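You operate a simulated robot arm through the tools that you are given. There is no shell and no other tool. Be economical: measure what you need, move in short steps, check, and stop when the job is done.

You run a simulated robot arm. Do the job below in one go: nothing can be reset, and whatever is moved stays where it is left.

JOB
Seat the ring in the yellow nest and oil it once.
Fine: black plunger, with the table locked by the yellow knob; then unlock it and turn that nest back where it stood.
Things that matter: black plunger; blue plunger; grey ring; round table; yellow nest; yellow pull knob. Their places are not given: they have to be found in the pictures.

The check looks at the end state, three seconds after you hand in, the way a careful person would. Anything else that was tipped, shoved, dropped, spilled or broken makes it a failure.

ROBOT AND FRAMES
A 6-joint arm with a two-finger parallel gripper, fixed in place. Base frame: the origin is at the foot of the arm, x ahead of it, y to its left, z up; the work surface is at about z = 820. Lengths are in mm, angles in rad, forces in N, time in s.
With the tool pointing down near the work surface it reaches from about 240 to 640 mm from the base axis. Its first joint turns from -1.152 to 1.152 rad. Payload 2.7 kg.
The tool frame sits at the grasp point between the pads (the TCP): z along the fingers, y along the line on which they close. The tips reach 23 mm beyond it. Largest opening 94 mm; finger width 38, thickness 10; the body of the gripper, 54 by 96 mm, starts 39 mm behind the TCP.
Orientation is told as [roll, pitch, yaw] about the base's x, y, z axes, in that order, counted from this pose: with the fingers straight down and closing along the base's y, the tool's x points along the base's -x, its y along +y and its z along -z.

CONTROLS
- The arm moves only by the tool arm_command. Its argument "steps" is one flat list of numbers, 7 for each row, row after row: the shift along the tool's x, y, z in mm, then the turn, a rotation vector about the tool's x, y, z in rad, then the closure in counts, from 0 (fully open) to 255 (shut). In form: [x, y, z, ax, ay, az, gripper, x, y, z, ax, ay, az, gripper, ...]. A call has 1 to 20 rows; each row is the pose to reach, as a shift and turn from the pose commanded when the call began, along the tool's axes at that moment. Each row takes 0.2 s and may step no farther than 50 mm and 0.15 rad from the row before; otherwise, or with a gripper value out of range, the whole call is refused. Where a pose cannot be reached the arm comes as near as it can. A force on the tool above 40 N (or 10 N above the force at the start of the call, whichever is more), or a blocked arm, ends the call early, and 0.2 s more pass. The fingers move at their own pace (about 45 mm/s each) and stop on an object; they squeeze with about 43 N. The grip force told is the motor's: it shows also when the fingers shut on nothing. Time passes only in rows, and 0.2 s behind the last, so rows that repeat a pose let the fingers close. The reply holds the time, the measured pose of the TCP, the force on the tool along the base axes, the opening and the grip force, in the units named above and with some noise, with the torque about the TCP (base axes, N m) and any sound that the robot's microphone picked up.
- Cameras (640 x 400 px; columns grow to the right, rows downward): "scene" is fixed at [36.2, -403.2, 1422.3]; the picture's right is [0.98, -0.18, 0.00], its down [-0.08, -0.45, -0.89] and it looks along [0.16, 0.87, -0.46] (base axes); focal length 363 px, centre (320, 200). "wrist" rides on the gripper at [87, 16, -74] in the tool frame; the picture's right is [-0.18, 0.98, 0.00], its down [-0.58, -0.11, -0.81] and it looks along [-0.79, -0.15, 0.59] (tool axes); focal length 243 px, centre (320, 200).
- camera(camera): a new picture of that camera. No time passes.
- probe_pixels(camera, pixels): there is no depth. For up to 12 entries [column, row, z] of the newest picture of that camera ("zoom" is the newest enlarged one), the place [x, y] in the base frame at which the ray of that pixel passes the height z, good to about 2 mm, but the place of the scene camera against the robot may be out by one fixed shift of up to 18 mm in any direction. No time passes.
- enlarge(camera, box): a new picture of the part [left, top, right, bottom] of that camera's present view, enlarged. No time passes.
- job_done(): hands the job in; it is judged then, once.

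Work in short steps. Measure before you move; look again where a grasp or a placing could have gone wrong, and mend it. You have 80 turns and 46 pictures in all, those below and enlarged ones among them. Open the gripper and draw the arm clear of the work before you hand the job in, unless the task says otherwise; then end with one line.

The tools are called after "Request:" as name(argument=value, ...) on one line, values as JSON. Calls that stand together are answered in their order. arm_command: Moves the arm, as the interface text tells. Its arguments: {"type":"object","properties":{"steps":{"type":"array"}},"required":["steps"]} The other tools are called the same way: camera (camera) takes a picture; probe_pixels (camera, pixels) gives the place at which the rays of pixels pass given heights; enlarge (camera, box) takes an enlarged picture of a part of a camera's view; job_done () hands the job in.

At the start:

```text
clock: 0.0
position: [261.6, 247.4, 1225.9]
tcp_rot: [0.0, 0.0, 0.002]
contact_force: [-1.0, -0.5, 0.9]
ft_torque: [-0.03, -0.01, -0.02]
width: 94.2
grip_force: 0.0
```

scene: 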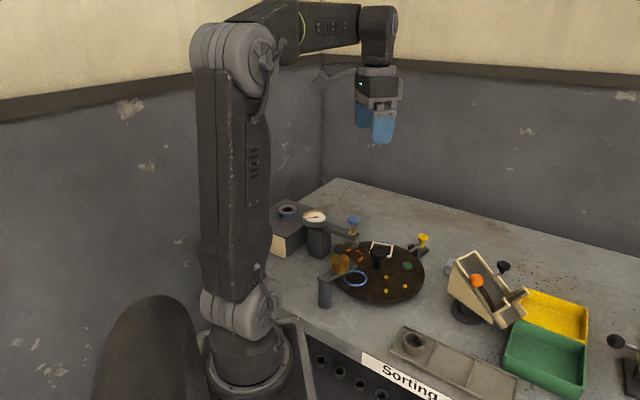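
wrist: 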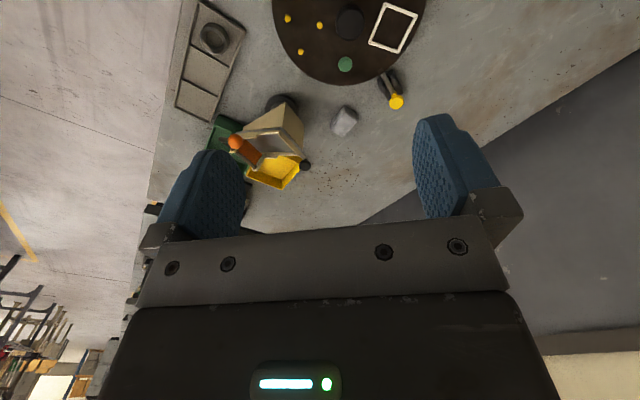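

The scene shows the round table around (380,275), with plungers, the knob at (423,240), and a tray at (410,340). I enlarge both areas to identify parts.

Request:
enlarge(camera="scene", box=[260, 190, 450, 310])

Request:
enlarge(camera="scene", box=[380, 230, 640, 400])

Request:
enlarge(camera="wrist", box=[160, 0, 460, 190])

```text
3.33 times, centred on (355, 250) of scene
```

zoom: 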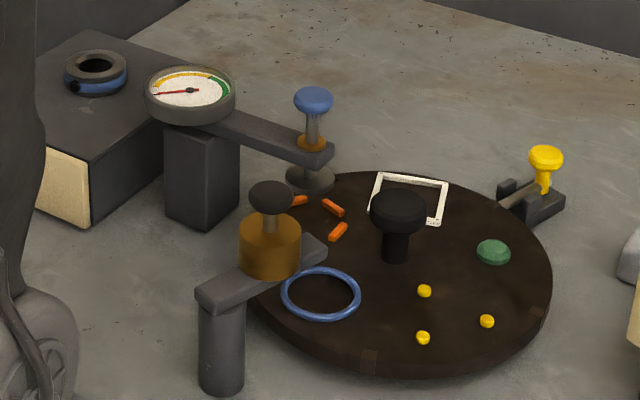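

```text
2.35 times, centred on (510, 315) of scene
```

zoom: 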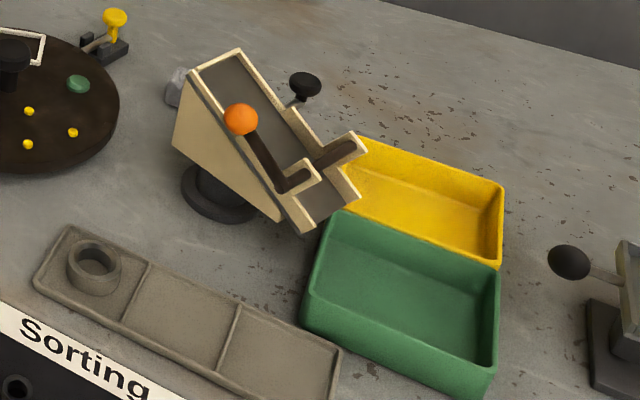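

```text
2.11 times, centred on (310, 95) of wrist
```

zoom: 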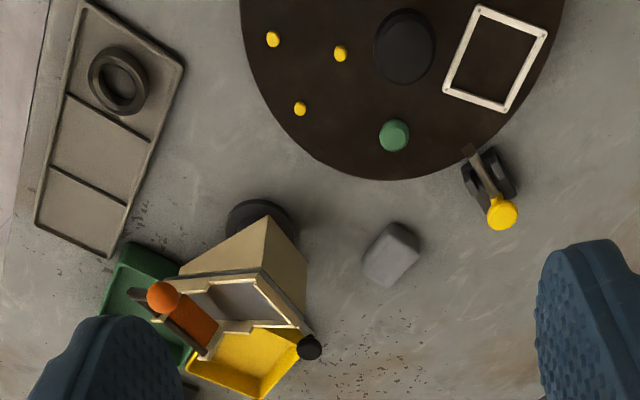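

The grey ring sits in the tray, three yellow pegs form the yellow nest, the black plunger oiler is at the table's left. I measure places through the wrist camera first.

Request:
probe_pixels(camera="wrist", pixels=[[215, 38, 840], [288, 19, 850], [319, 26, 850], [300, 52, 850], [349, 25, 890], [345, 65, 850], [396, 102, 870], [380, 72, 850], [278, 20, 845], [393, 27, 850]])

Request:
probe_pixels(camera="scene", pixels=[[414, 341, 840], [375, 278, 850], [386, 290, 850], [404, 286, 850], [378, 253, 890], [407, 265, 850], [423, 238, 870], [353, 220, 900], [340, 249, 900], [355, 278, 850], [347, 290, 820]])

```text
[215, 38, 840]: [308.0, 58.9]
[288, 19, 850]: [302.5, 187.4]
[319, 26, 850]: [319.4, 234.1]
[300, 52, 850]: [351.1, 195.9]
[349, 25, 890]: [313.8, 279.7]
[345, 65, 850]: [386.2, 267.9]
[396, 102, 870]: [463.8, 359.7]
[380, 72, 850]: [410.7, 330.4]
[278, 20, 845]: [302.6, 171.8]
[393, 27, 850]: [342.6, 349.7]
```

```text
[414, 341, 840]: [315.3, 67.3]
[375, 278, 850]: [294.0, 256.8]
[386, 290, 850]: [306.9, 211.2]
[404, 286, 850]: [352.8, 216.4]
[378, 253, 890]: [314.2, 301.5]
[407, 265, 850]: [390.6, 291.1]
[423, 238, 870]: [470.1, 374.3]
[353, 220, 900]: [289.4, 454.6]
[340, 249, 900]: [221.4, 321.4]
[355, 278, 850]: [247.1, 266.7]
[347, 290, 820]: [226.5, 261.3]
```

I convert more exactly later; to see table, ring and plungers with the accurate wrist camera, I'll turn the tool by 90° so that it looks along +y and stand off at low y.

Request:
arm_command(steps=[-6, -17, 7, 0, 0, -0.143, 0, -12, -34, 14, 0, 0, -0.286, 0, -18, -51, 21, 0, 0, -0.429, 0, -25, -68, 28, 0, 0, -0.571, 0, -31, -85, 35, 0, 0, -0.714, 0, -37, -102, 42, 0, 0, -0.857, 0, -43, -119, 49, 0, 0, -1.0, 0, -49, -136, 56, 0, 0, -1.143, 0, -55, -153, 62, 0, 0, -1.286, 0, -62, -170, 69, 0, 0, -1.428, 0, -68, -187, 76, 0, 0, -1.571, 0])

Request:
camera(camera="wrist")

```text
clock: 2.4
position: [330.6, 61.0, 1149.3]
tcp_rot: [-0.001, -0.002, 1.575]
contact_force: [-0.4, -0.1, -0.3]
ft_torque: [0.02, -0.02, 0.02]
width: 94.1
grip_force: 0.2
```

```text
40 pictures are left
```

wrist: 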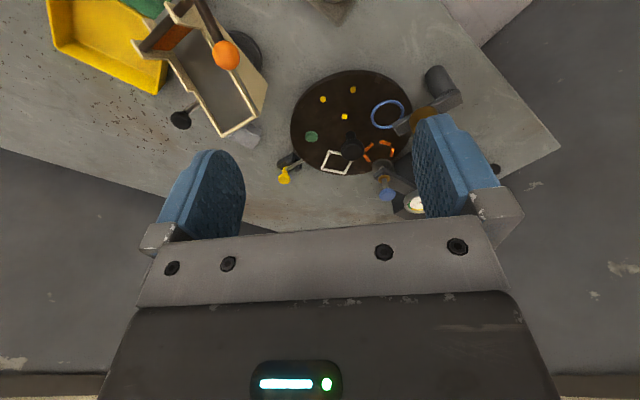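

The entire table is now visible around (352,122). I enlarge it.

Request:
enlarge(camera="wrist", box=[250, 50, 490, 210])

```text
2.50 times, centred on (370, 130) of wrist
```

zoom: 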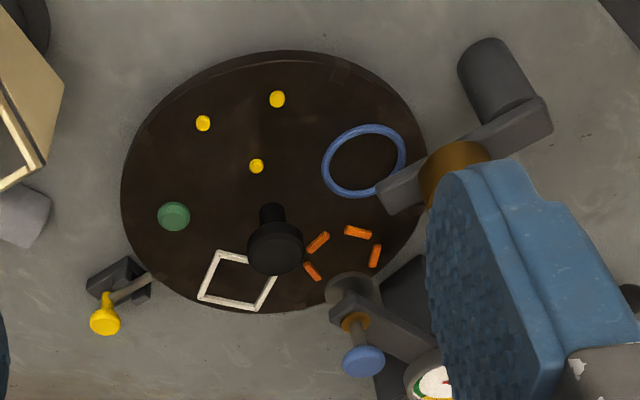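

Request:
probe_pixels(camera="zoom", pixels=[[277, 99, 850], [256, 166, 850], [203, 123, 850], [277, 99, 840], [256, 166, 840], [203, 123, 840], [174, 216, 850], [275, 240, 880], [362, 161, 850], [345, 253, 850], [238, 281, 850], [105, 314, 870]])

Request:
probe_pixels(camera="zoom", pixels=[[122, 180, 845], [427, 160, 845], [290, 52, 845], [260, 313, 845], [272, 210, 850], [362, 362, 910], [353, 285, 860], [395, 195, 870], [502, 85, 880], [150, 276, 840], [118, 275, 840], [105, 314, 885]])

```text
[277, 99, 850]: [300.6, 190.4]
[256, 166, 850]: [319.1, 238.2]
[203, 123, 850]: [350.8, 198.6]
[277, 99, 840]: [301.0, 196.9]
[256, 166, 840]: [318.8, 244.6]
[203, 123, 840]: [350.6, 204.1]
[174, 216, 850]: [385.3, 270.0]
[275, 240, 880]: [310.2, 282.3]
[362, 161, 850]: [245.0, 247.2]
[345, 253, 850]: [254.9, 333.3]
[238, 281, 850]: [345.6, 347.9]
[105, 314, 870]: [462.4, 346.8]
```

```text
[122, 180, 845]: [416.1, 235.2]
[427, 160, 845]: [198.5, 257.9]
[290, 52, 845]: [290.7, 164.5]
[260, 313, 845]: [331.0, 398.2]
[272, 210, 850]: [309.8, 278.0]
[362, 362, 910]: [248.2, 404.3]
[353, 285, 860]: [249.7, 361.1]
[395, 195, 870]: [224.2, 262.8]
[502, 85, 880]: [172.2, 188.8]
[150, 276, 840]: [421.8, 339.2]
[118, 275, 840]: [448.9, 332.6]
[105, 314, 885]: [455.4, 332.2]
```

Five stations at 72° around a centre near (310,278); peg tops ~853. Now I go closer to look at the yellow knob.

Request:
arm_command(steps=[-30, -16, 20, 0, 0, 0, 0, -60, -32, 40, 0, 0, 0, 0, -90, -48, 60, 0, 0, 0, 0, -120, -64, 80, 0, 0, 0, 0, -150, -80, 100, 0, 0, 0, 0, -180, -96, 120, 0, 0, 0, 0, -209, -110, 139, 0, 0, 0, 0])

Request:
camera(camera="wrist")

```text
clock: 4.0
position: [436.0, 271.0, 1009.4]
tcp_rot: [-0.001, -0.003, 1.573]
contact_force: [0.4, 0.3, -0.5]
ft_torque: [0.01, 0.01, -0.03]
width: 94.1
grip_force: 0.1
```

```text
38 pictures are left
```

wrist: 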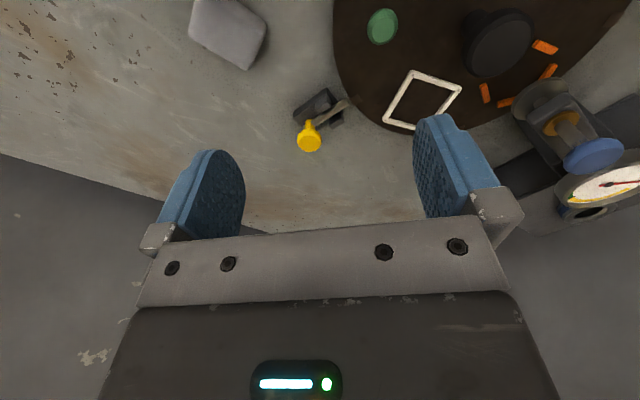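

Request:
enlarge(camera="wrist", box=[270, 70, 390, 160])

Request:
enlarge(camera="scene", box=[320, 210, 440, 300])

```text
4.44 times, centred on (330, 115) of wrist
```

zoom: 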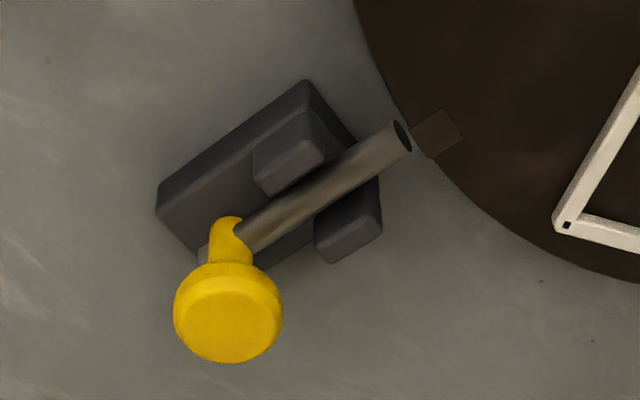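

```text
4.44 times, centred on (380, 255) of scene
```

zoom: 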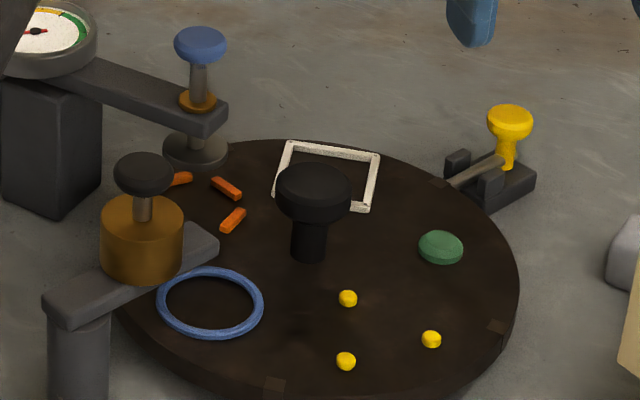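

The bolt (tip at zoom (402,136)) is retracted and points at a rim notch (435,133): unlocked. I measure the knob and others.

Request:
enlarge(camera="wrist", box=[270, 0, 640, 220])

Request:
probe_pixels(camera="wrist", pixels=[[309, 143, 870], [309, 143, 855], [308, 125, 845], [348, 101, 845], [354, 100, 845], [499, 43, 890], [499, 43, 870], [384, 26, 850], [422, 101, 845], [593, 156, 910], [593, 156, 930]])

```text
1.73 times, centred on (455, 110) of wrist
```

zoom: 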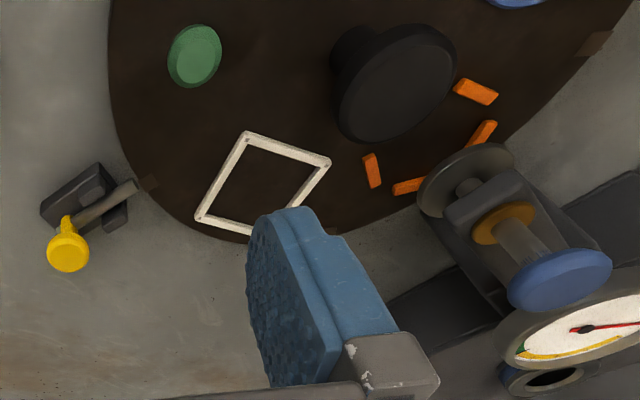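

```text
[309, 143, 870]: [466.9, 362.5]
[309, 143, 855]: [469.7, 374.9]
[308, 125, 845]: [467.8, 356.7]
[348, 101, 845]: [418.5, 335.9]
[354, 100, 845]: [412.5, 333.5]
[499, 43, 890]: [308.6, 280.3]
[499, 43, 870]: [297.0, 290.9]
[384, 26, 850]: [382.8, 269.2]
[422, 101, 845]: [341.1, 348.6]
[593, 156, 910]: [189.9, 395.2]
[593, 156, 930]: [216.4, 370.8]
```

Now I view the oiler (black plunger) from close, moving to about (230,160).

Request:
arm_command(steps=[18, 34, 0, 0, 0, 0, 0, 37, 68, 0, 0, 0, 0, 0, 55, 102, 0, 0, 0, 0, 0, 74, 136, 0, 0, 0, 0, 0, 92, 170, 0, 0, 0, 0, 0, 111, 206, 0, 0, 0, 0, 0])

Request:
camera(camera="wrist")

```text
clock: 5.4
position: [232.6, 155.1, 1008.6]
tcp_rot: [-0.003, -0.002, 1.573]
contact_force: [-1.4, -0.5, -0.8]
ft_torque: [-0.01, -0.02, -0.02]
width: 93.9
grip_force: 0.0
```

```text
34 pictures are left
```

wrist: 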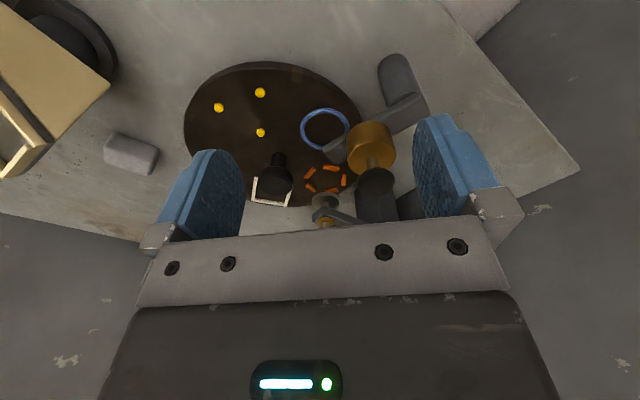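

Request:
enlarge(camera="wrist", box=[270, 40, 450, 230])

```text
2.11 times, centred on (360, 135) of wrist
```

zoom: 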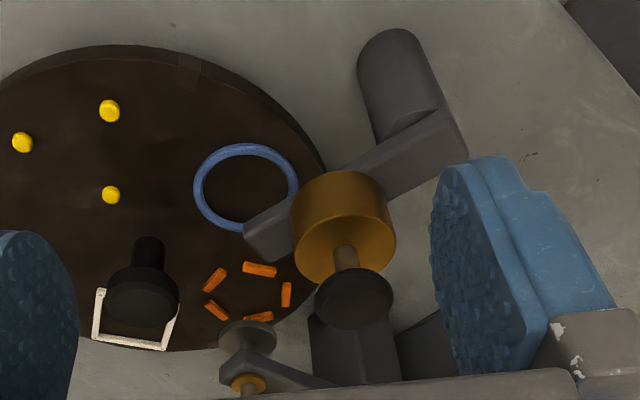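

Request:
probe_pixels(camera="zoom", pixels=[[353, 300, 930], [353, 300, 960], [344, 190, 900], [344, 190, 920], [265, 232, 880], [265, 232, 900], [245, 187, 850], [110, 108, 853], [111, 193, 853], [22, 141, 853], [398, 50, 880], [398, 50, 900]])

Request:
probe_pixels(camera="scene", pixels=[[386.3, 277.1, 853], [385.8, 291.3, 853], [405, 286.3, 853], [340.3, 248.5, 930], [340.3, 248.5, 960], [355, 264, 880], [355, 264, 900], [355, 278, 850], [422.8, 238, 855], [422.8, 238, 870], [378.6, 252, 890], [353, 219.5, 920]])

```text
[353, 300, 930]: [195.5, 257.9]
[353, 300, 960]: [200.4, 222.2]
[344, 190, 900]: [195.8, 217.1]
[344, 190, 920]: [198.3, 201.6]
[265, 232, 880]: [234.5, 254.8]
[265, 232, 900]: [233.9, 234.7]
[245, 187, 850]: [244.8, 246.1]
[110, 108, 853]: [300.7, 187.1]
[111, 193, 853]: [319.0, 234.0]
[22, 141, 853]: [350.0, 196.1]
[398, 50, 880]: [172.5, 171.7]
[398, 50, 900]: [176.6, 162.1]
```

```text
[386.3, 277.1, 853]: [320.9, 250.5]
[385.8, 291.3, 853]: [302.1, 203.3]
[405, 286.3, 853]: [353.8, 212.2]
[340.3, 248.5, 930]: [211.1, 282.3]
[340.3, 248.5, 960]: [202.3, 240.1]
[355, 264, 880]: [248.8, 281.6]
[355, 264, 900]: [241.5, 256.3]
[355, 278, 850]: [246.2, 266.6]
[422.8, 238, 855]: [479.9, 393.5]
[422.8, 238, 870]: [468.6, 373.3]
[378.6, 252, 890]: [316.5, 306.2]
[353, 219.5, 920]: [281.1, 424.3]
```

The station geometry fits: table centre ≈(311,280), pitch 72°, black plunger top ≈(200,223,960), oil station at the blue‑ring nest. Now a close look at the ring.

Request:
arm_command(steps=[34, -19, 0, 0, 0, 0, 0, 68, -38, 0, 0, 0, 0, 0, 101, -56, 0, 0, 0, 0, 0, 135, -75, 0, 0, 0, 0, 0])

Request:
enlarge(camera="wrist", box=[200, 0, 500, 190])

```text
clock: 6.4
position: [307.1, 22.0, 1011.3]
tcp_rot: [-0.002, -0.002, 1.573]
contact_force: [-0.2, 0.0, 0.4]
ft_torque: [0.0, 0.01, 0.01]
width: 93.9
grip_force: 0.0
```

```text
2.11 times, centred on (350, 95) of wrist
```

zoom: 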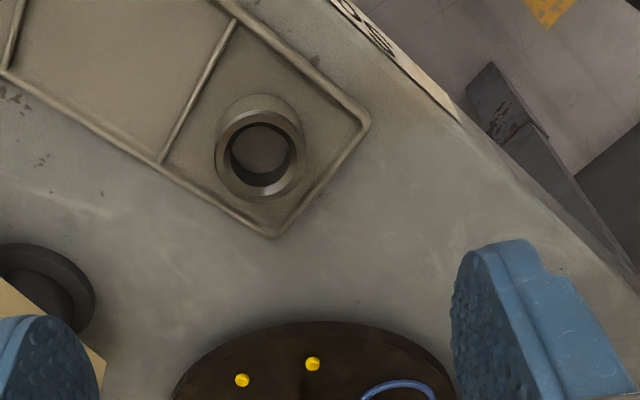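

Request:
probe_pixels(camera="zoom", pixels=[[259, 154, 845], [215, 155, 845], [304, 155, 845], [259, 199, 845], [259, 110, 845], [259, 154, 840], [262, 95, 825], [259, 154, 835], [217, 140, 825], [304, 135, 825]])

Request:
probe_pixels(camera="scene", pixels=[[414, 338, 845], [414, 338, 840], [403, 338, 845], [425, 338, 845]])

```text
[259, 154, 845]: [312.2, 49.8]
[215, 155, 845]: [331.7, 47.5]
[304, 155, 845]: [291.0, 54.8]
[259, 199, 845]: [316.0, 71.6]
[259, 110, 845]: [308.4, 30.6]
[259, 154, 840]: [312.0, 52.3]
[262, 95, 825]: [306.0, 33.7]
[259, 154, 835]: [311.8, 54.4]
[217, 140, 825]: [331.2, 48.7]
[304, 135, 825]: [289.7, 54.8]
```

```text
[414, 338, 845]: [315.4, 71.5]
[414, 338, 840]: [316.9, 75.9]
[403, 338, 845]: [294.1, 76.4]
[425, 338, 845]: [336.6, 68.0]
```

Ring: OD ≈41.5, centre ≈(312,53), top ≈843. I go above it with a 64 mm opening and check.

Request:
arm_command(steps=[-10, -2, 37, 0, 0, 0, 82, -20, -3, 74, 0, 0, 0, 82, -31, -4.7, 111, 0, 0, 0, 82, -31, -4.7, 111, 0, 0, 0, 82])

Request:
camera(camera="wrist")

```text
clock: 7.4
position: [313.5, 52.6, 901.4]
tcp_rot: [-0.002, -0.004, 1.573]
contact_force: [-0.4, 0.4, -0.2]
ft_torque: [-0.02, 0.0, 0.0]
width: 63.9
grip_force: 0.0
```

```text
31 pictures are left
```

wrist: 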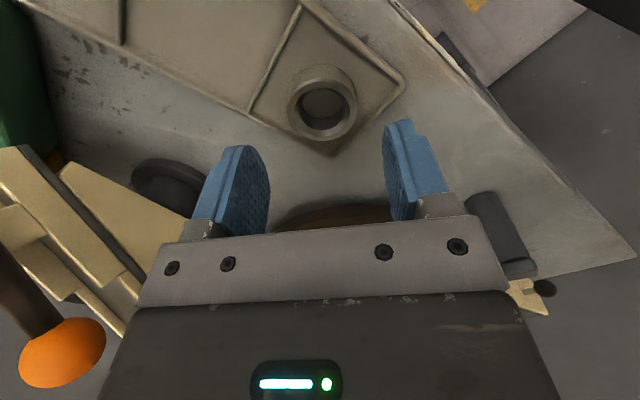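

Request:
probe_pixels(camera="wrist", pixels=[[322, 109, 843], [287, 109, 843], [357, 107, 843], [322, 142, 843], [325, 66, 823], [322, 109, 838]])

```text
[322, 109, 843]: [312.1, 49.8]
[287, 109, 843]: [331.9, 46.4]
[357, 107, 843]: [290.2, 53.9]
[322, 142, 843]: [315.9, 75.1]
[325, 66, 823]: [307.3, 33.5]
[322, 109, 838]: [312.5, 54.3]
```

The ring is centred within 2 mm; I descend to TCP 856 and close on it.

Request:
arm_command(steps=[-1, 2, 20, 0, 0, 0, 82, -1, 2, 35, 0, 0, 0, 82, -1, 2, 45, 0, 0, 0, 82, -1, 2, 45, 0, 0, 0, 140, -1, 2, 45, 0, 0, 0, 200, -1, 2, 45, 0, 0, 0, 255, -1, 2, 45, 0, 0, 0, 255])

```text
clock: 9.0
position: [313.0, 55.8, 856.9]
tcp_rot: [-0.001, -0.001, 1.573]
contact_force: [0.1, -0.2, 0.1]
ft_torque: [0.02, -0.02, 0.0]
width: 42.7
grip_force: 43.2
```

Gripped at width 42.7. I lift 60 mm and look.

Request:
arm_command(steps=[0, 0, -10, 0, 0, 0, 255, 0, 0, -40, 0, 0, 0, 255, 0, 0, -70, 0, 0, 0, 255])

Request:
enlarge(camera="wrist", box=[200, 60, 440, 230])

```text
clock: 9.8
position: [314.6, 55.7, 925.4]
tcp_rot: [0.0, -0.002, 1.572]
contact_force: [0.0, 1.2, -1.1]
ft_torque: [0.0, -0.03, 0.01]
width: 42.5
grip_force: 42.6
```

```text
2.35 times, centred on (320, 145) of wrist
```

zoom: 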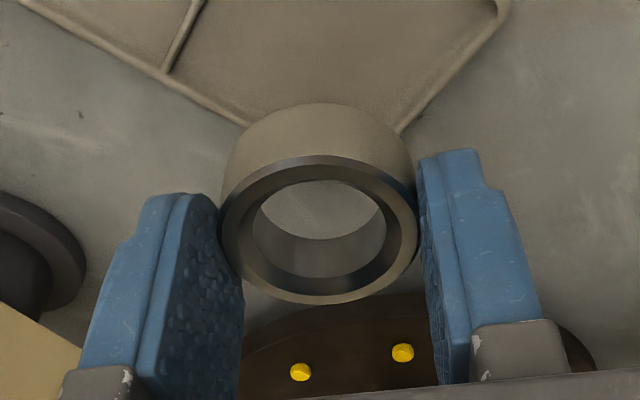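

Request:
probe_pixels(camera="zoom", pixels=[[319, 228, 911], [222, 232, 911], [417, 225, 911], [323, 303, 911], [323, 157, 911], [319, 103, 892], [319, 103, 895]])

```text
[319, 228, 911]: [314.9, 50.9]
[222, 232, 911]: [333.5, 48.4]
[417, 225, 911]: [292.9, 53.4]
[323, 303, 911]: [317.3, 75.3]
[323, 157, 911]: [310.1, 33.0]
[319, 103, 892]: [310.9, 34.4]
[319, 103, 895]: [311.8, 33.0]
```

Ring centre is at about (313.5,54) vs TCP (314.6,55.7). I carry it above the yellow nest, centre ≈(323.3,206.3).

Request:
arm_command(steps=[-38, -2.5, 0, 0, 0, 0, 255, -76, -5, 0, 0, 0, 0, 255, -114, -7.5, 0, 0, 0, 0, 255, -152, -9.8, 0, 0, 0, 0, 255, -152, -9.8, 20, 0, 0, 0, 255])

Request:
enlarge(camera="wrist", box=[200, 60, 440, 230])

Request:
enlarge(camera="scene", box=[320, 210, 440, 310])

```text
clock: 11.0
position: [321.4, 210.3, 904.8]
tcp_rot: [-0.002, -0.003, 1.572]
contact_force: [0.0, -0.4, -1.7]
ft_torque: [0.03, 0.01, 0.0]
width: 42.8
grip_force: 43.0
```

```text
2.35 times, centred on (320, 145) of wrist
```

zoom: 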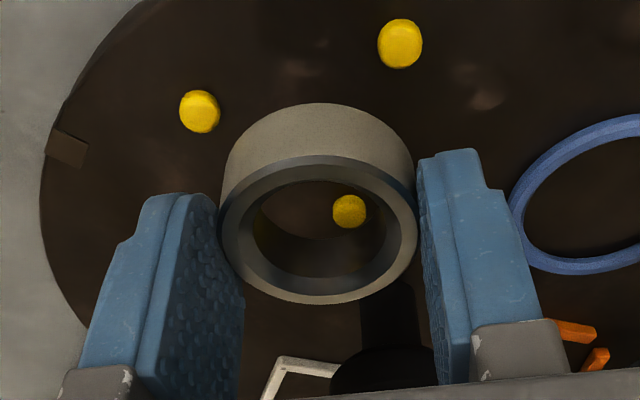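

```text
4.00 times, centred on (380, 260) of scene
```

zoom: 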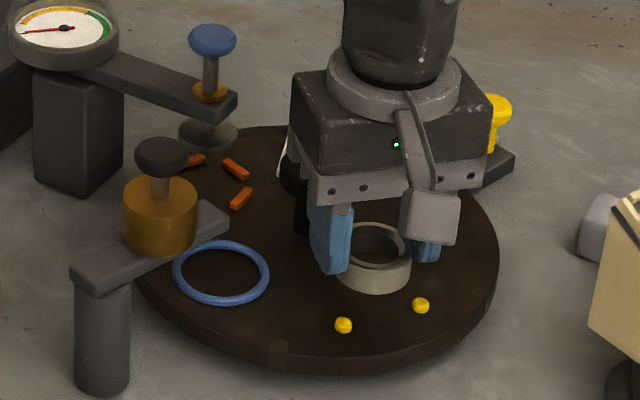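

Request:
probe_pixels(camera="wrist", pixels=[[353.6, 78.2, 853], [268.5, 107.1, 853], [332.3, 149.3, 853], [353.6, 78.2, 848], [268.5, 107.1, 848], [332.3, 149.3, 848]])

```text
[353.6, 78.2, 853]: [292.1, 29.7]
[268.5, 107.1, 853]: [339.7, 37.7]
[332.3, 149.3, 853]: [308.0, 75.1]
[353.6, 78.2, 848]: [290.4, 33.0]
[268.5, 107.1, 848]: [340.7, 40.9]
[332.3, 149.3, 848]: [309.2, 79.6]
```

Relative to the pegs in this view, the ring is centred within 1 mm. I descend gently.

Request:
arm_command(steps=[0.6, -0.8, 8, 0, 0, 0, 255, 0.6, -0.8, 14, 0, 0, 0, 255, 0.6, -0.8, 18, 0, 0, 0, 255, 0.6, -0.8, 20, 0, 0, 0, 255])

Request:
enlarge(camera="scene", box=[350, 230, 440, 310])

```text
clock: 12.0
position: [324.1, 208.1, 884.4]
tcp_rot: [-0.001, -0.002, 1.572]
contact_force: [0.1, -0.2, -1.2]
ft_torque: [0.0, -0.03, 0.01]
width: 42.6
grip_force: 43.1
```

```text
5.00 times, centred on (395, 270) of scene
```

zoom: 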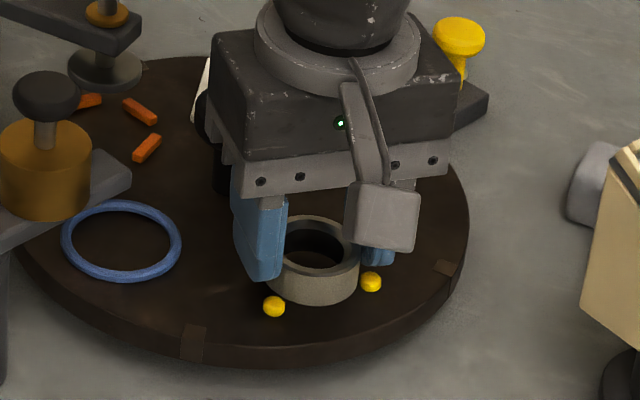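

Request:
arm_command(steps=[0, 0, 1, 0, 0, 0, 255, 0, 0, 2, 0, 0, 0, 255, 0, 0, 3, 0, 0, 0, 255])

```text
clock: 12.8
position: [323.6, 208.1, 883.4]
tcp_rot: [-0.003, 0.0, 1.572]
contact_force: [0.1, 0.5, -1.2]
ft_torque: [-0.04, 0.01, -0.01]
width: 42.5
grip_force: 42.6
```

Request:
arm_command(steps=[0, 0, 1, 0, 0, 0, 255, 0, 0, 2, 0, 0, 0, 255, 0, 0, 3, 0, 0, 0, 255])

```text
clock: 13.6
position: [324.7, 209.9, 880.3]
tcp_rot: [-0.004, -0.004, 1.574]
contact_force: [-1.2, -6.0, 26.1]
ft_torque: [-0.12, 0.12, 0.19]
width: 42.6
grip_force: 43.2
```

Contact at 26 N. I back off 1 mm and check that it isn't on a peg.

Request:
arm_command(steps=[0, 0, -1, 0, 0, 0, 255])

Request:
enlarge(camera="wrist", box=[220, 60, 420, 220])

Request:
enlarge(camera="scene", box=[370, 255, 420, 305])

```text
clock: 14.0
position: [322.3, 209.6, 880.3]
tcp_rot: [-0.005, -0.004, 1.572]
contact_force: [2.3, 0.0, 15.7]
ft_torque: [-0.04, -0.17, -0.1]
width: 42.6
grip_force: 42.7
```

```text
2.50 times, centred on (320, 140) of wrist
```

zoom: 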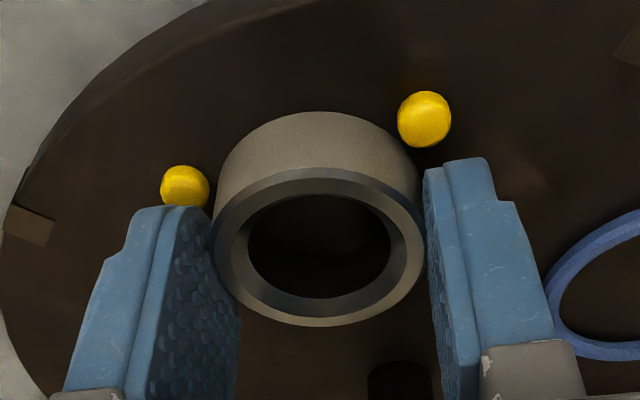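

```text
8.00 times, centred on (395, 280) of scene
```

zoom: 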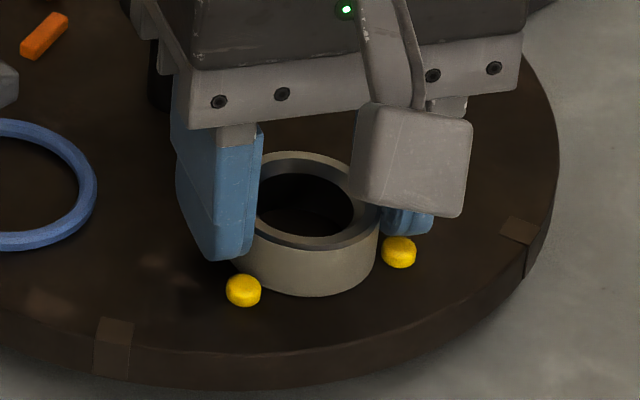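

The ring lies flat inside the pegs. I open to ~62 mm and rise.

Request:
arm_command(steps=[0, 0, -0.5, 0, 0, 0, 200, 0, 0, -0.5, 0, 0, 0, 120, 0, 0, -0.5, 0, 0, 0, 80, 0, 0, -0.5, 0, 0, 0, 80, 0, 0, -30, 0, 0, 0, 80, 0, 0, -70, 0, 0, 0, 80, 0, 0, -110, 0, 0, 0, 80])

Request:
camera(camera="wrist")

```text
clock: 15.6
position: [324.3, 205.6, 993.5]
tcp_rot: [-0.001, -0.001, 1.572]
contact_force: [-0.2, -0.2, 0.3]
ft_torque: [-0.05, 0.02, 0.02]
width: 64.7
grip_force: 0.1
```

```text
24 pictures are left
```

wrist: 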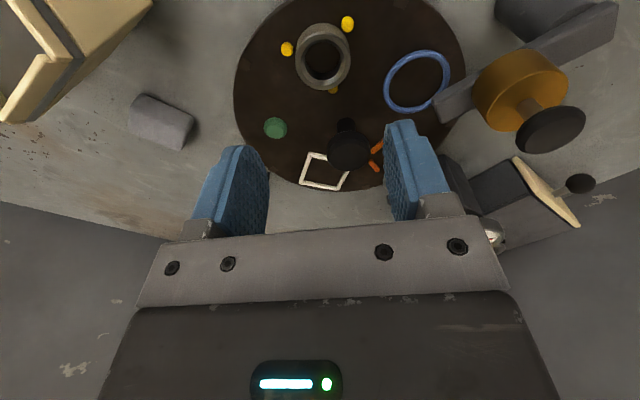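

The ring sits between the three pegs. Now I measure the hub knob at (348,150).

Request:
probe_pixels(camera="wrist", pixels=[[348, 152, 880], [348, 152, 890], [348, 152, 900], [328, 150, 885], [369, 148, 885], [347, 124, 850], [550, 128, 955], [550, 128, 965], [521, 128, 965], [586, 122, 965], [334, 91, 852], [322, 55, 866]])

Request:
enlarge(camera="wrist", box=[230, 0, 600, 220])

```text
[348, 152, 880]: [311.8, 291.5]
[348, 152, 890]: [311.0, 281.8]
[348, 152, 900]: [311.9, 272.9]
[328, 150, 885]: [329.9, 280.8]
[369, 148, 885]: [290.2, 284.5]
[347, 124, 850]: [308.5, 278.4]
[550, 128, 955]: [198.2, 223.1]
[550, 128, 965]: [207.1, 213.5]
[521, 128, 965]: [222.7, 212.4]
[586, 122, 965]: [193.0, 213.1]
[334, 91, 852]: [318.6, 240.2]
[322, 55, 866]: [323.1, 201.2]
```

```text
1.73 times, centred on (415, 110) of wrist
```

zoom: 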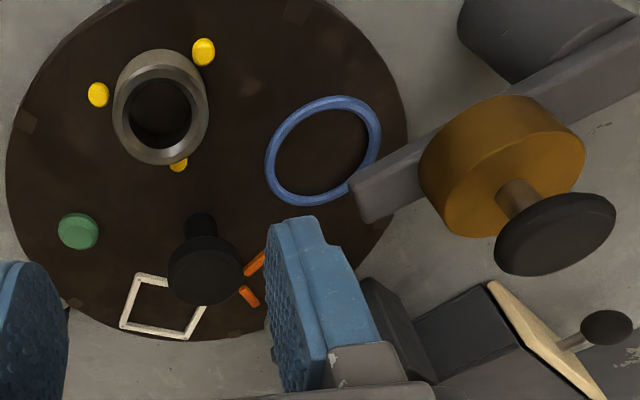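

Hub top ≈(311,280,891). The camera bracket would come near the black plunger when turning, so I choose a start yaw of ~2.5; I check the sorter's position for clearance.

Request:
probe_pixels(camera="wrist", pixels=[[150, 5, 900], [150, 5, 940], [105, 48, 900], [105, 48, 940], [10, 122, 940], [10, 122, 900]])

Request:
probe_pixels(camera="scene", pixels=[[458, 260, 900], [458, 260, 940], [480, 250, 900], [480, 250, 940], [477, 281, 940], [352.9, 219, 920], [352.9, 219, 940], [352.9, 219, 950]])

```text
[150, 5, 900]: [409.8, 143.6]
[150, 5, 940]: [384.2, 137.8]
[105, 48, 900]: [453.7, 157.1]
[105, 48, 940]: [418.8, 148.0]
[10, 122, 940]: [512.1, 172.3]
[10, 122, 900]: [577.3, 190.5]
```

```text
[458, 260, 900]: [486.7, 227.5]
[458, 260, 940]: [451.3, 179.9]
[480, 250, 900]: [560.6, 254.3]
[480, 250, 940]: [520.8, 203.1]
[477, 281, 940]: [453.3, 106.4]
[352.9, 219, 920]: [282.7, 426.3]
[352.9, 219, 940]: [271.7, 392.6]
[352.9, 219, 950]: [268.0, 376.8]
```

Clear. I move above the hub with yaw +0.93.

Request:
arm_command(steps=[-12, 2, 0, 0, 0, -0.14, 80, -24, 4, 0, 0, 0, -0.28, 80, -36, 6, 10, 0, 0, -0.42, 80, -48, 8, 20, 0, 0, -0.56, 80, -60, 10, 30, 0, 0, -0.7, 80, -72, 12.4, 40, 0, 0, -0.82, 80, -72, 12.4, 50, 0, 0, -0.93, 80])

Request:
camera(camera="wrist")

```text
clock: 17.2
position: [309.3, 278.3, 940.9]
tcp_rot: [-0.002, 0.0, 2.505]
contact_force: [-0.1, 0.6, -0.4]
ft_torque: [-0.02, 0.03, -0.02]
width: 64.6
grip_force: 0.1
```

```text
22 pictures are left
```

wrist: 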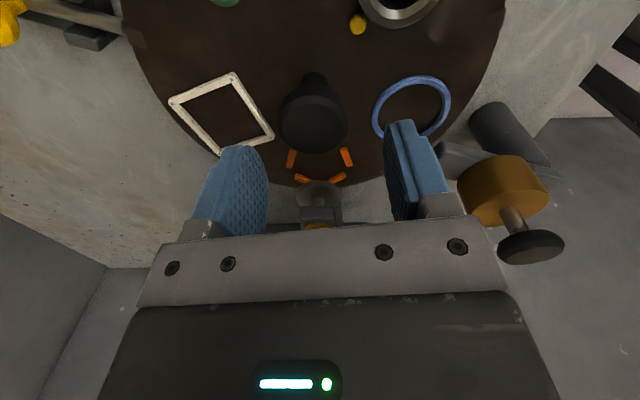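

Request:
probe_pixels(camera="wrist", pixels=[[314, 126, 891], [280, 122, 888], [349, 122, 888], [314, 153, 888], [314, 126, 886], [318, 194, 880], [318, 194, 870]])

```text
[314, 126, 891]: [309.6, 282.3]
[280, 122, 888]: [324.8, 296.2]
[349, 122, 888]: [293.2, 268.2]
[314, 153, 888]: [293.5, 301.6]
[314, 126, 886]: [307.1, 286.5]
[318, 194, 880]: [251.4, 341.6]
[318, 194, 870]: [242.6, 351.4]
```

Hub head centre ≈(310,281). I descend to TCP 886 with a small correction and close.

Request:
arm_command(steps=[-1.5, -2, 25, 0, 0, 0, 80, -1.5, -2, 45, 0, 0, 0, 80, -1.5, -2, 54, 0, 0, 0, 80, -1.5, -2, 54, 0, 0, 0, 110, -1.5, -2, 54, 0, 0, 0, 130, -1.5, -2, 54, 0, 0, 0, 150])

```text
clock: 18.6
position: [311.5, 282.7, 886.1]
tcp_rot: [-0.005, 0.0, 2.505]
contact_force: [5.5, 7.2, -5.1]
ft_torque: [0.08, -0.16, 0.04]
width: 41.4
grip_force: 31.9
```

Gripped (41.4 mm). I turn clockwise, first 0.42 rad, as a check.

Request:
arm_command(steps=[0, -1, 0, 0, 0, 0, 255, 0, -1, 0, 0, 0, 0, 255, 0, -1, 0, 0, 0, 0.14, 255, 0, -1, 0, 0, 0, 0.28, 255, 0, -1, 0, 0, 0, 0.42, 255])

Request:
enlarge(camera="scene", box=[310, 210, 440, 310])

```text
clock: 19.8
position: [309.5, 283.4, 886.9]
tcp_rot: [-0.002, -0.001, 2.082]
contact_force: [16.9, 3.8, -4.9]
ft_torque: [-1.08, -0.69, 0.06]
width: 41.1
grip_force: 44.8
```

```text
4.00 times, centred on (375, 260) of scene
```

zoom: 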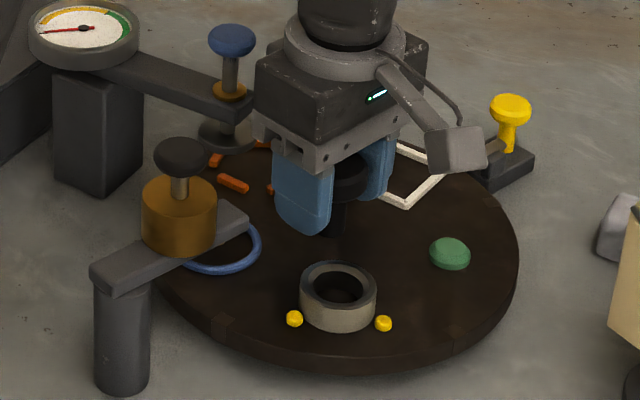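

The table follows. A 17 N side force tells the hub is ~2 mm to +x; I correct and go on.

Request:
arm_command(steps=[0.5, -1.8, 0, 0, 0, 0, 255, 0.5, -1.8, 0, 0, 0, 0.14, 255, 0.5, -1.8, 0, 0, 0, 0.28, 255, 0.5, -1.8, 0, 0, 0, 0.42, 255])

```text
clock: 20.8
position: [310.4, 283.8, 886.7]
tcp_rot: [0.002, -0.003, 1.661]
contact_force: [-13.8, 2.0, 5.7]
ft_torque: [1.31, 0.03, 0.0]
width: 41.3
grip_force: 44.9
```

Request:
arm_command(steps=[0, 1, 0, 0, 0, 0, 255, 0, 1, 0, 0, 0, 0.14, 255, 0, 1, 0, 0, 0, 0.28, 255, 0, 1, 0, 0, 0, 0.4166, 255, 0, 1, 0, 0, 0, 0.4166, 255])

Request:
camera(camera="scene")

Request:
enlarge(camera="scene", box=[310, 210, 440, 310])

```text
clock: 22.0
position: [309.9, 283.7, 886.6]
tcp_rot: [0.001, -0.001, 1.244]
contact_force: [-2.7, 9.4, -8.0]
ft_torque: [-1.15, 0.34, -0.06]
width: 41.2
grip_force: 45.4
```

```text
20 pictures are left
```

scene: 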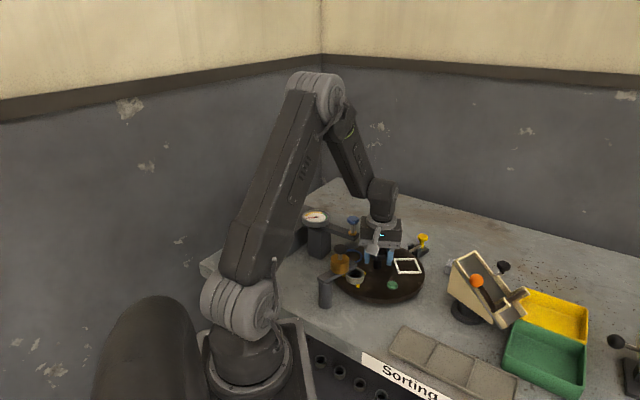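

```text
4.00 times, centred on (375, 260) of scene
```

zoom: 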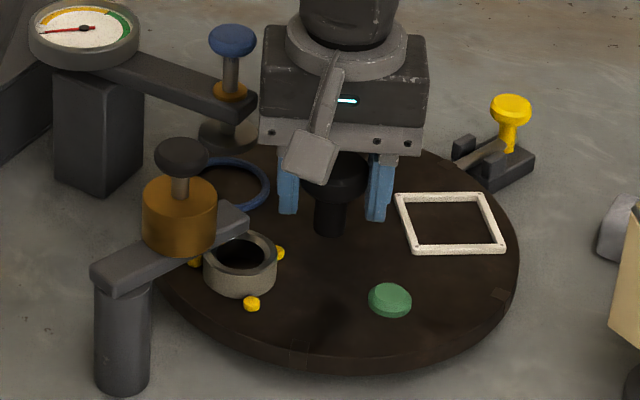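

Turned by 72°, the yellow nest with ring is beneath the oiler arm. I release the hub and rise, then turn towards the yellow knob.

Request:
arm_command(steps=[0, 0, 0, 0, 0, 0, 150, 0, 0, 0, 0, 0, 0, 80, 0, 0, 0, 0, 0, 0, 80, 0, 0, -30, 0, 0, 0, 80, 0, 0, -70, 0, 0, 0, 80, 0, 0, -110, 0, 0, 0, 80])

```text
clock: 23.4
position: [312.3, 282.3, 998.0]
tcp_rot: [0.0, -0.001, 1.247]
contact_force: [0.5, -0.7, 0.8]
ft_torque: [-0.04, 0.01, 0.01]
width: 64.7
grip_force: 0.1
```

Request:
arm_command(steps=[-17, -17, 3, 0, 0, 0.13, 80, -34, -34, 6, 0, 0, 0.26, 80, -51, -51, 9, 0, 0, 0.39, 80, -68, -68, 12, 0, 0, 0.52, 80, -85, -85, 15, 0, 0, 0.65, 80, -101, -101, 18, 0, 0, 0.77, 80])

Request:
camera(camera="wrist")

```text
clock: 24.8
position: [440.6, 345.1, 979.8]
tcp_rot: [0.004, 0.001, 0.471]
contact_force: [0.4, -0.5, 0.1]
ft_torque: [0.01, -0.05, 0.01]
width: 64.6
grip_force: 0.0
```

```text
18 pictures are left
```

wrist: 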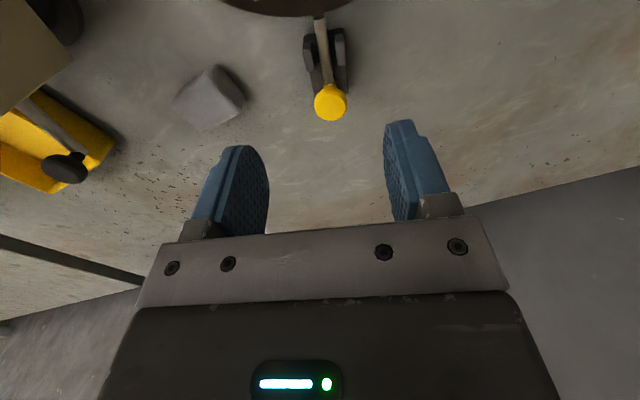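

Request:
enlarge(camera="wrist", box=[270, 0, 390, 130])

Request:
probe_pixels(camera="wrist", pixels=[[331, 103, 870], [331, 103, 865], [331, 103, 860], [314, 103, 865], [348, 102, 865], [319, 22, 843]])

```text
3.08 times, centred on (330, 65) of wrist
```

zoom: 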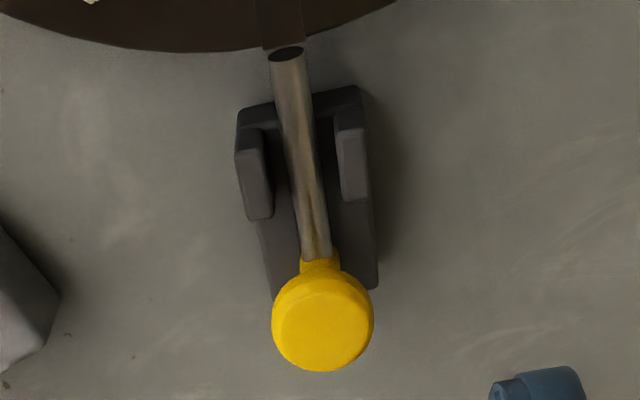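

```text
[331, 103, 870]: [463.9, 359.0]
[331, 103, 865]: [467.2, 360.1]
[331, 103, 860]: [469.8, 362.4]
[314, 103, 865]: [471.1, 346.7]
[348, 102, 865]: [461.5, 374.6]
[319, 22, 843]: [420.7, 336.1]
```

The notch lies exactly in front of the pin. I descend with fingers on both sides of the knob head (TCP ≈(474,365,878)) and close.

Request:
arm_command(steps=[-20, 1, 10, 0, 0, 0, 80, -39, 2.3, 40, 0, 0, 0, 80, -39, 2.3, 75, 0, 0, 0, 80, -39, 2.3, 102, 0, 0, 0, 80])

Request:
camera(camera="wrist")

Request:
enlarge(camera="scene", box=[380, 200, 460, 280])

```text
clock: 25.8
position: [473.1, 368.5, 875.9]
tcp_rot: [0.003, -0.002, 0.477]
contact_force: [0.3, 0.0, 0.4]
ft_torque: [0.0, 0.0, 0.0]
width: 64.5
grip_force: 0.1
```

```text
16 pictures are left
```

wrist: 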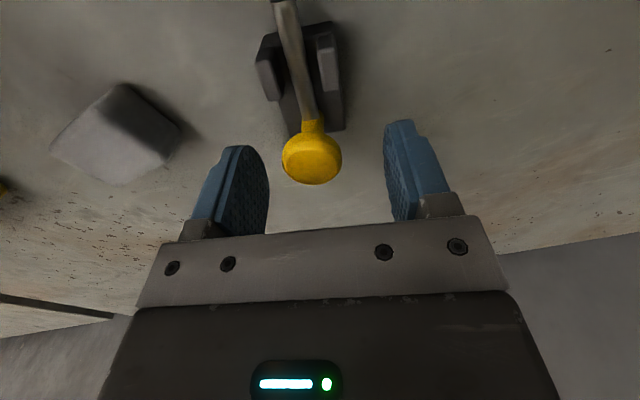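

```text
5.00 times, centred on (420, 240) of scene
```

zoom: 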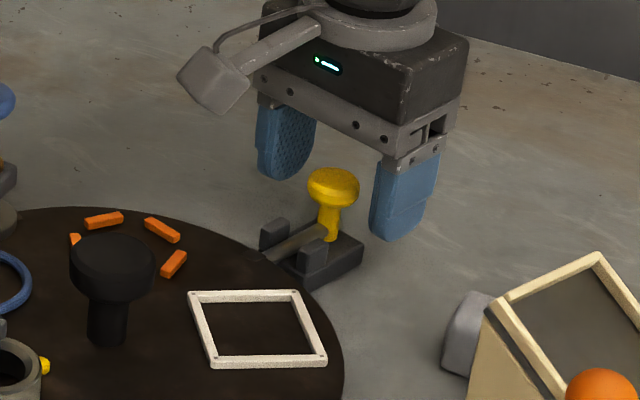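

Request:
probe_pixels(camera="wrist", pixels=[[312, 162, 870], [312, 162, 866], [312, 162, 860], [284, 158, 866], [341, 157, 866], [300, 60, 840]])

```text
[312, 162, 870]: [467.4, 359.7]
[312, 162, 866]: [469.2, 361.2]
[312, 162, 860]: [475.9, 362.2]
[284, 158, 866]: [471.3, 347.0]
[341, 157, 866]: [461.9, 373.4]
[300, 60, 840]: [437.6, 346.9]
```

Request:
arm_command(steps=[0, -2, 0, 0, 0, 0, 110, 0, -2, 0, 0, 0, 0, 140, 0, -2, 0, 0, 0, 0, 165, 0, -2, 0, 0, 0, 0, 185, 0, -2, 0, 0, 0, 0, 185])

```text
clock: 27.0
position: [474.3, 365.6, 877.4]
tcp_rot: [0.001, -0.002, 0.477]
contact_force: [-0.3, 0.9, -1.1]
ft_torque: [0.04, -0.07, 0.0]
width: 27.1
grip_force: 44.9
```

The head is gripped (27.1 mm). I push along the bolt towards the table in 2 mm steps.

Request:
arm_command(steps=[2, 0, 0, 0, 0, 0, 255, 4, 0, 0, 0, 0, 0, 255, 6, 0, 0, 0, 0, 0, 255, 8, 0, 0, 0, 0, 0, 255])

```text
clock: 28.0
position: [467.0, 361.3, 876.3]
tcp_rot: [0.001, -0.002, 0.477]
contact_force: [-0.3, 0.8, 8.0]
ft_torque: [-0.5, 1.07, 0.05]
width: 27.2
grip_force: 44.9
```

Request:
arm_command(steps=[2, 0, 0, 0, 0, 0, 255, 4, 0, 0, 0, 0, 0, 255, 6, 0, 0, 0, 0, 0, 255])

Request:
enlarge(camera="scene", box=[380, 200, 460, 280])

```text
clock: 28.8
position: [461.2, 359.8, 876.3]
tcp_rot: [0.002, -0.004, 0.476]
contact_force: [0.8, -1.4, 4.4]
ft_torque: [0.42, -0.84, 0.02]
width: 27.0
grip_force: 45.2
```

```text
5.00 times, centred on (420, 240) of scene
```

zoom: 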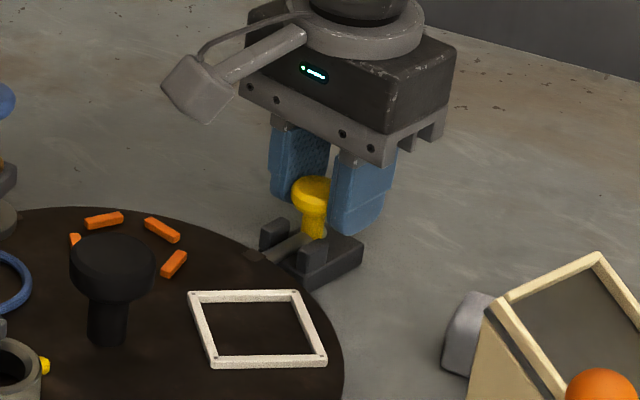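

Moving freely; the pin is at the notch. I continue.

Request:
arm_command(steps=[2, 0, 0, 0, 0, 0, 255, 4, 0, 0, 0, 0, 0, 255, 6, 0, 0, 0, 0, 0, 255])

```text
clock: 29.6
position: [458.5, 358.4, 876.5]
tcp_rot: [0.004, -0.012, 0.476]
contact_force: [24.9, 18.1, -5.3]
ft_torque: [0.11, -0.24, -0.06]
width: 27.2
grip_force: 45.3
```

A hard stop after ~17 mm. I look at whether the pin is in the notch.

Request:
arm_command(steps=[-2, 0, 0, 0, 0, 0, 255, -2, 0, 0, 0, 0, 0, 150, -2, 0, 0, 0, 0, 0, 80, -2, 0, 0, 0, 0, 0, 80, -8, 0, -30, 0, 0, 0, 80, -8, 0, -70, 0, 0, 0, 80, -8, 0, -110, 0, 0, 0, 80])

Request:
enlarge(camera="wrist", box=[260, 0, 400, 130])

```text
clock: 31.2
position: [462.3, 356.9, 985.7]
tcp_rot: [0.001, -0.002, 0.476]
contact_force: [0.4, -0.8, -0.1]
ft_torque: [-0.02, 0.0, -0.03]
width: 64.7
grip_force: 0.0
```

```text
3.08 times, centred on (330, 65) of wrist
```

zoom: 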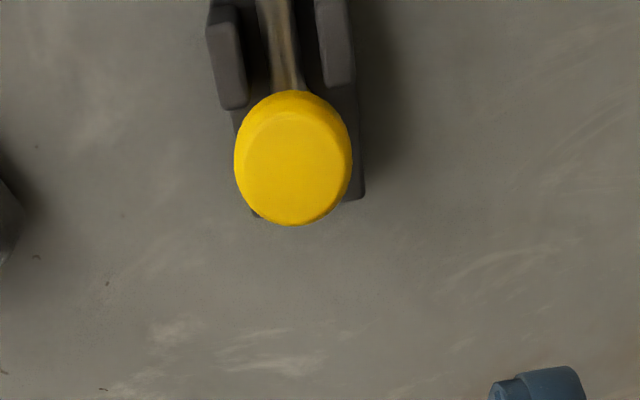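

Request:
enlarge(camera="scene", box=[390, 220, 440, 270])

Request:
probe_pixels(camera="zoom", pixels=[[320, 200, 870]])

```text
8.00 times, centred on (415, 245) of scene
```

zoom: 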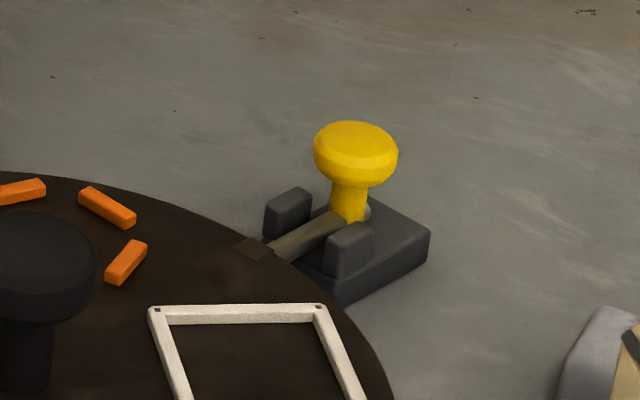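

```text
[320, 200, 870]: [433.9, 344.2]
```

The pin is under the rim in the notch: locked. Now I go above the black plunger with closed fingers.

Request:
arm_command(steps=[37, 0, -10, 0, 0, -0.137, 150, 74, 0, -20, 0, 0, -0.274, 255, 110, 0, -30, 0, 0, -0.41, 255, 147, 0, -44, 0, 0, -0.547, 255, 184, 0, -44, 0, 0, -0.684, 255, 221, 1, -44, 0, 0, -0.82, 255, 258, 1, -44, 0, 0, -0.957, 255, 294, 1, -44, 0, 0, -1.094, 255, 294, 1, -44, 0, 0, -1.094, 255])

Request:
camera(camera="wrist")

```text
clock: 33.2
position: [201.6, 225.7, 1029.1]
tcp_rot: [0.0, -0.003, 1.571]
contact_force: [-0.7, -0.1, 0.4]
ft_torque: [0.01, 0.02, 0.0]
width: 0.1
grip_force: 42.1
```

```text
11 pictures are left
```

wrist: 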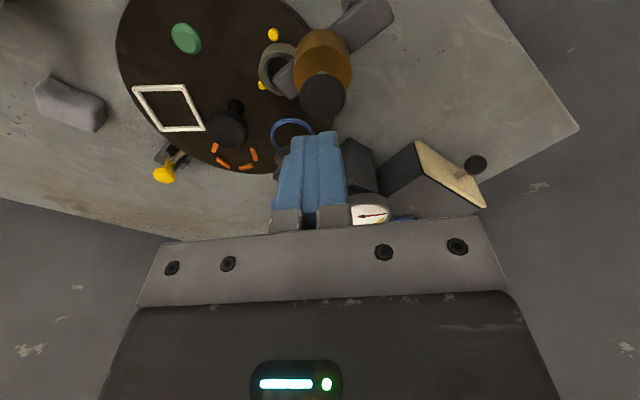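

Request:
probe_pixels(camera="wrist", pixels=[[323, 96, 955], [323, 96, 960], [301, 97, 958], [346, 95, 958], [323, 96, 965]])

```text
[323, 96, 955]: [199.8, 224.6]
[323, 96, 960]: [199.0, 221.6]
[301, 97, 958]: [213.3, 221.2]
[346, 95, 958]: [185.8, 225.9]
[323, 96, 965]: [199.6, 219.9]
```

Centred. I descend to 8 mm above the head and then press slowly.

Request:
arm_command(steps=[2, 1.5, 20, 0, 0, 0, 255, 2, 1.5, 38, 0, 0, 0, 255, 2, 1.5, 42, 0, 0, 0, 255, 2, 1.5, 45, 0, 0, 0, 255, 2, 1.5, 48, 0, 0, 0, 255])

```text
clock: 34.4
position: [200.7, 222.7, 982.0]
tcp_rot: [-0.002, -0.002, 1.57]
contact_force: [1.1, 0.0, 1.4]
ft_torque: [0.02, -0.04, -0.02]
width: 0.0
grip_force: 42.1
```

Request:
arm_command(steps=[0, 0, 2, 0, 0, 0, 255, 0, 0, 4, 0, 0, 0, 255, 0, 0, 6, 0, 0, 0, 255, 0, 0, 8, 0, 0, 0, 255])

```text
clock: 35.4
position: [199.2, 222.8, 973.9]
tcp_rot: [0.0, -0.002, 1.571]
contact_force: [0.7, -1.9, 3.3]
ft_torque: [-0.02, -0.06, 0.03]
width: 0.0
grip_force: 42.4
```

Request:
arm_command(steps=[0, 0, 2, 0, 0, 0, 255, 0, 0, 4, 0, 0, 0, 255, 0, 0, 6, 0, 0, 0, 255])

```text
clock: 36.2
position: [199.1, 222.6, 969.2]
tcp_rot: [-0.004, -0.005, 1.571]
contact_force: [-5.7, -2.9, 26.6]
ft_torque: [-0.02, 0.14, -0.01]
width: 0.1
grip_force: 42.0
heard: click
```

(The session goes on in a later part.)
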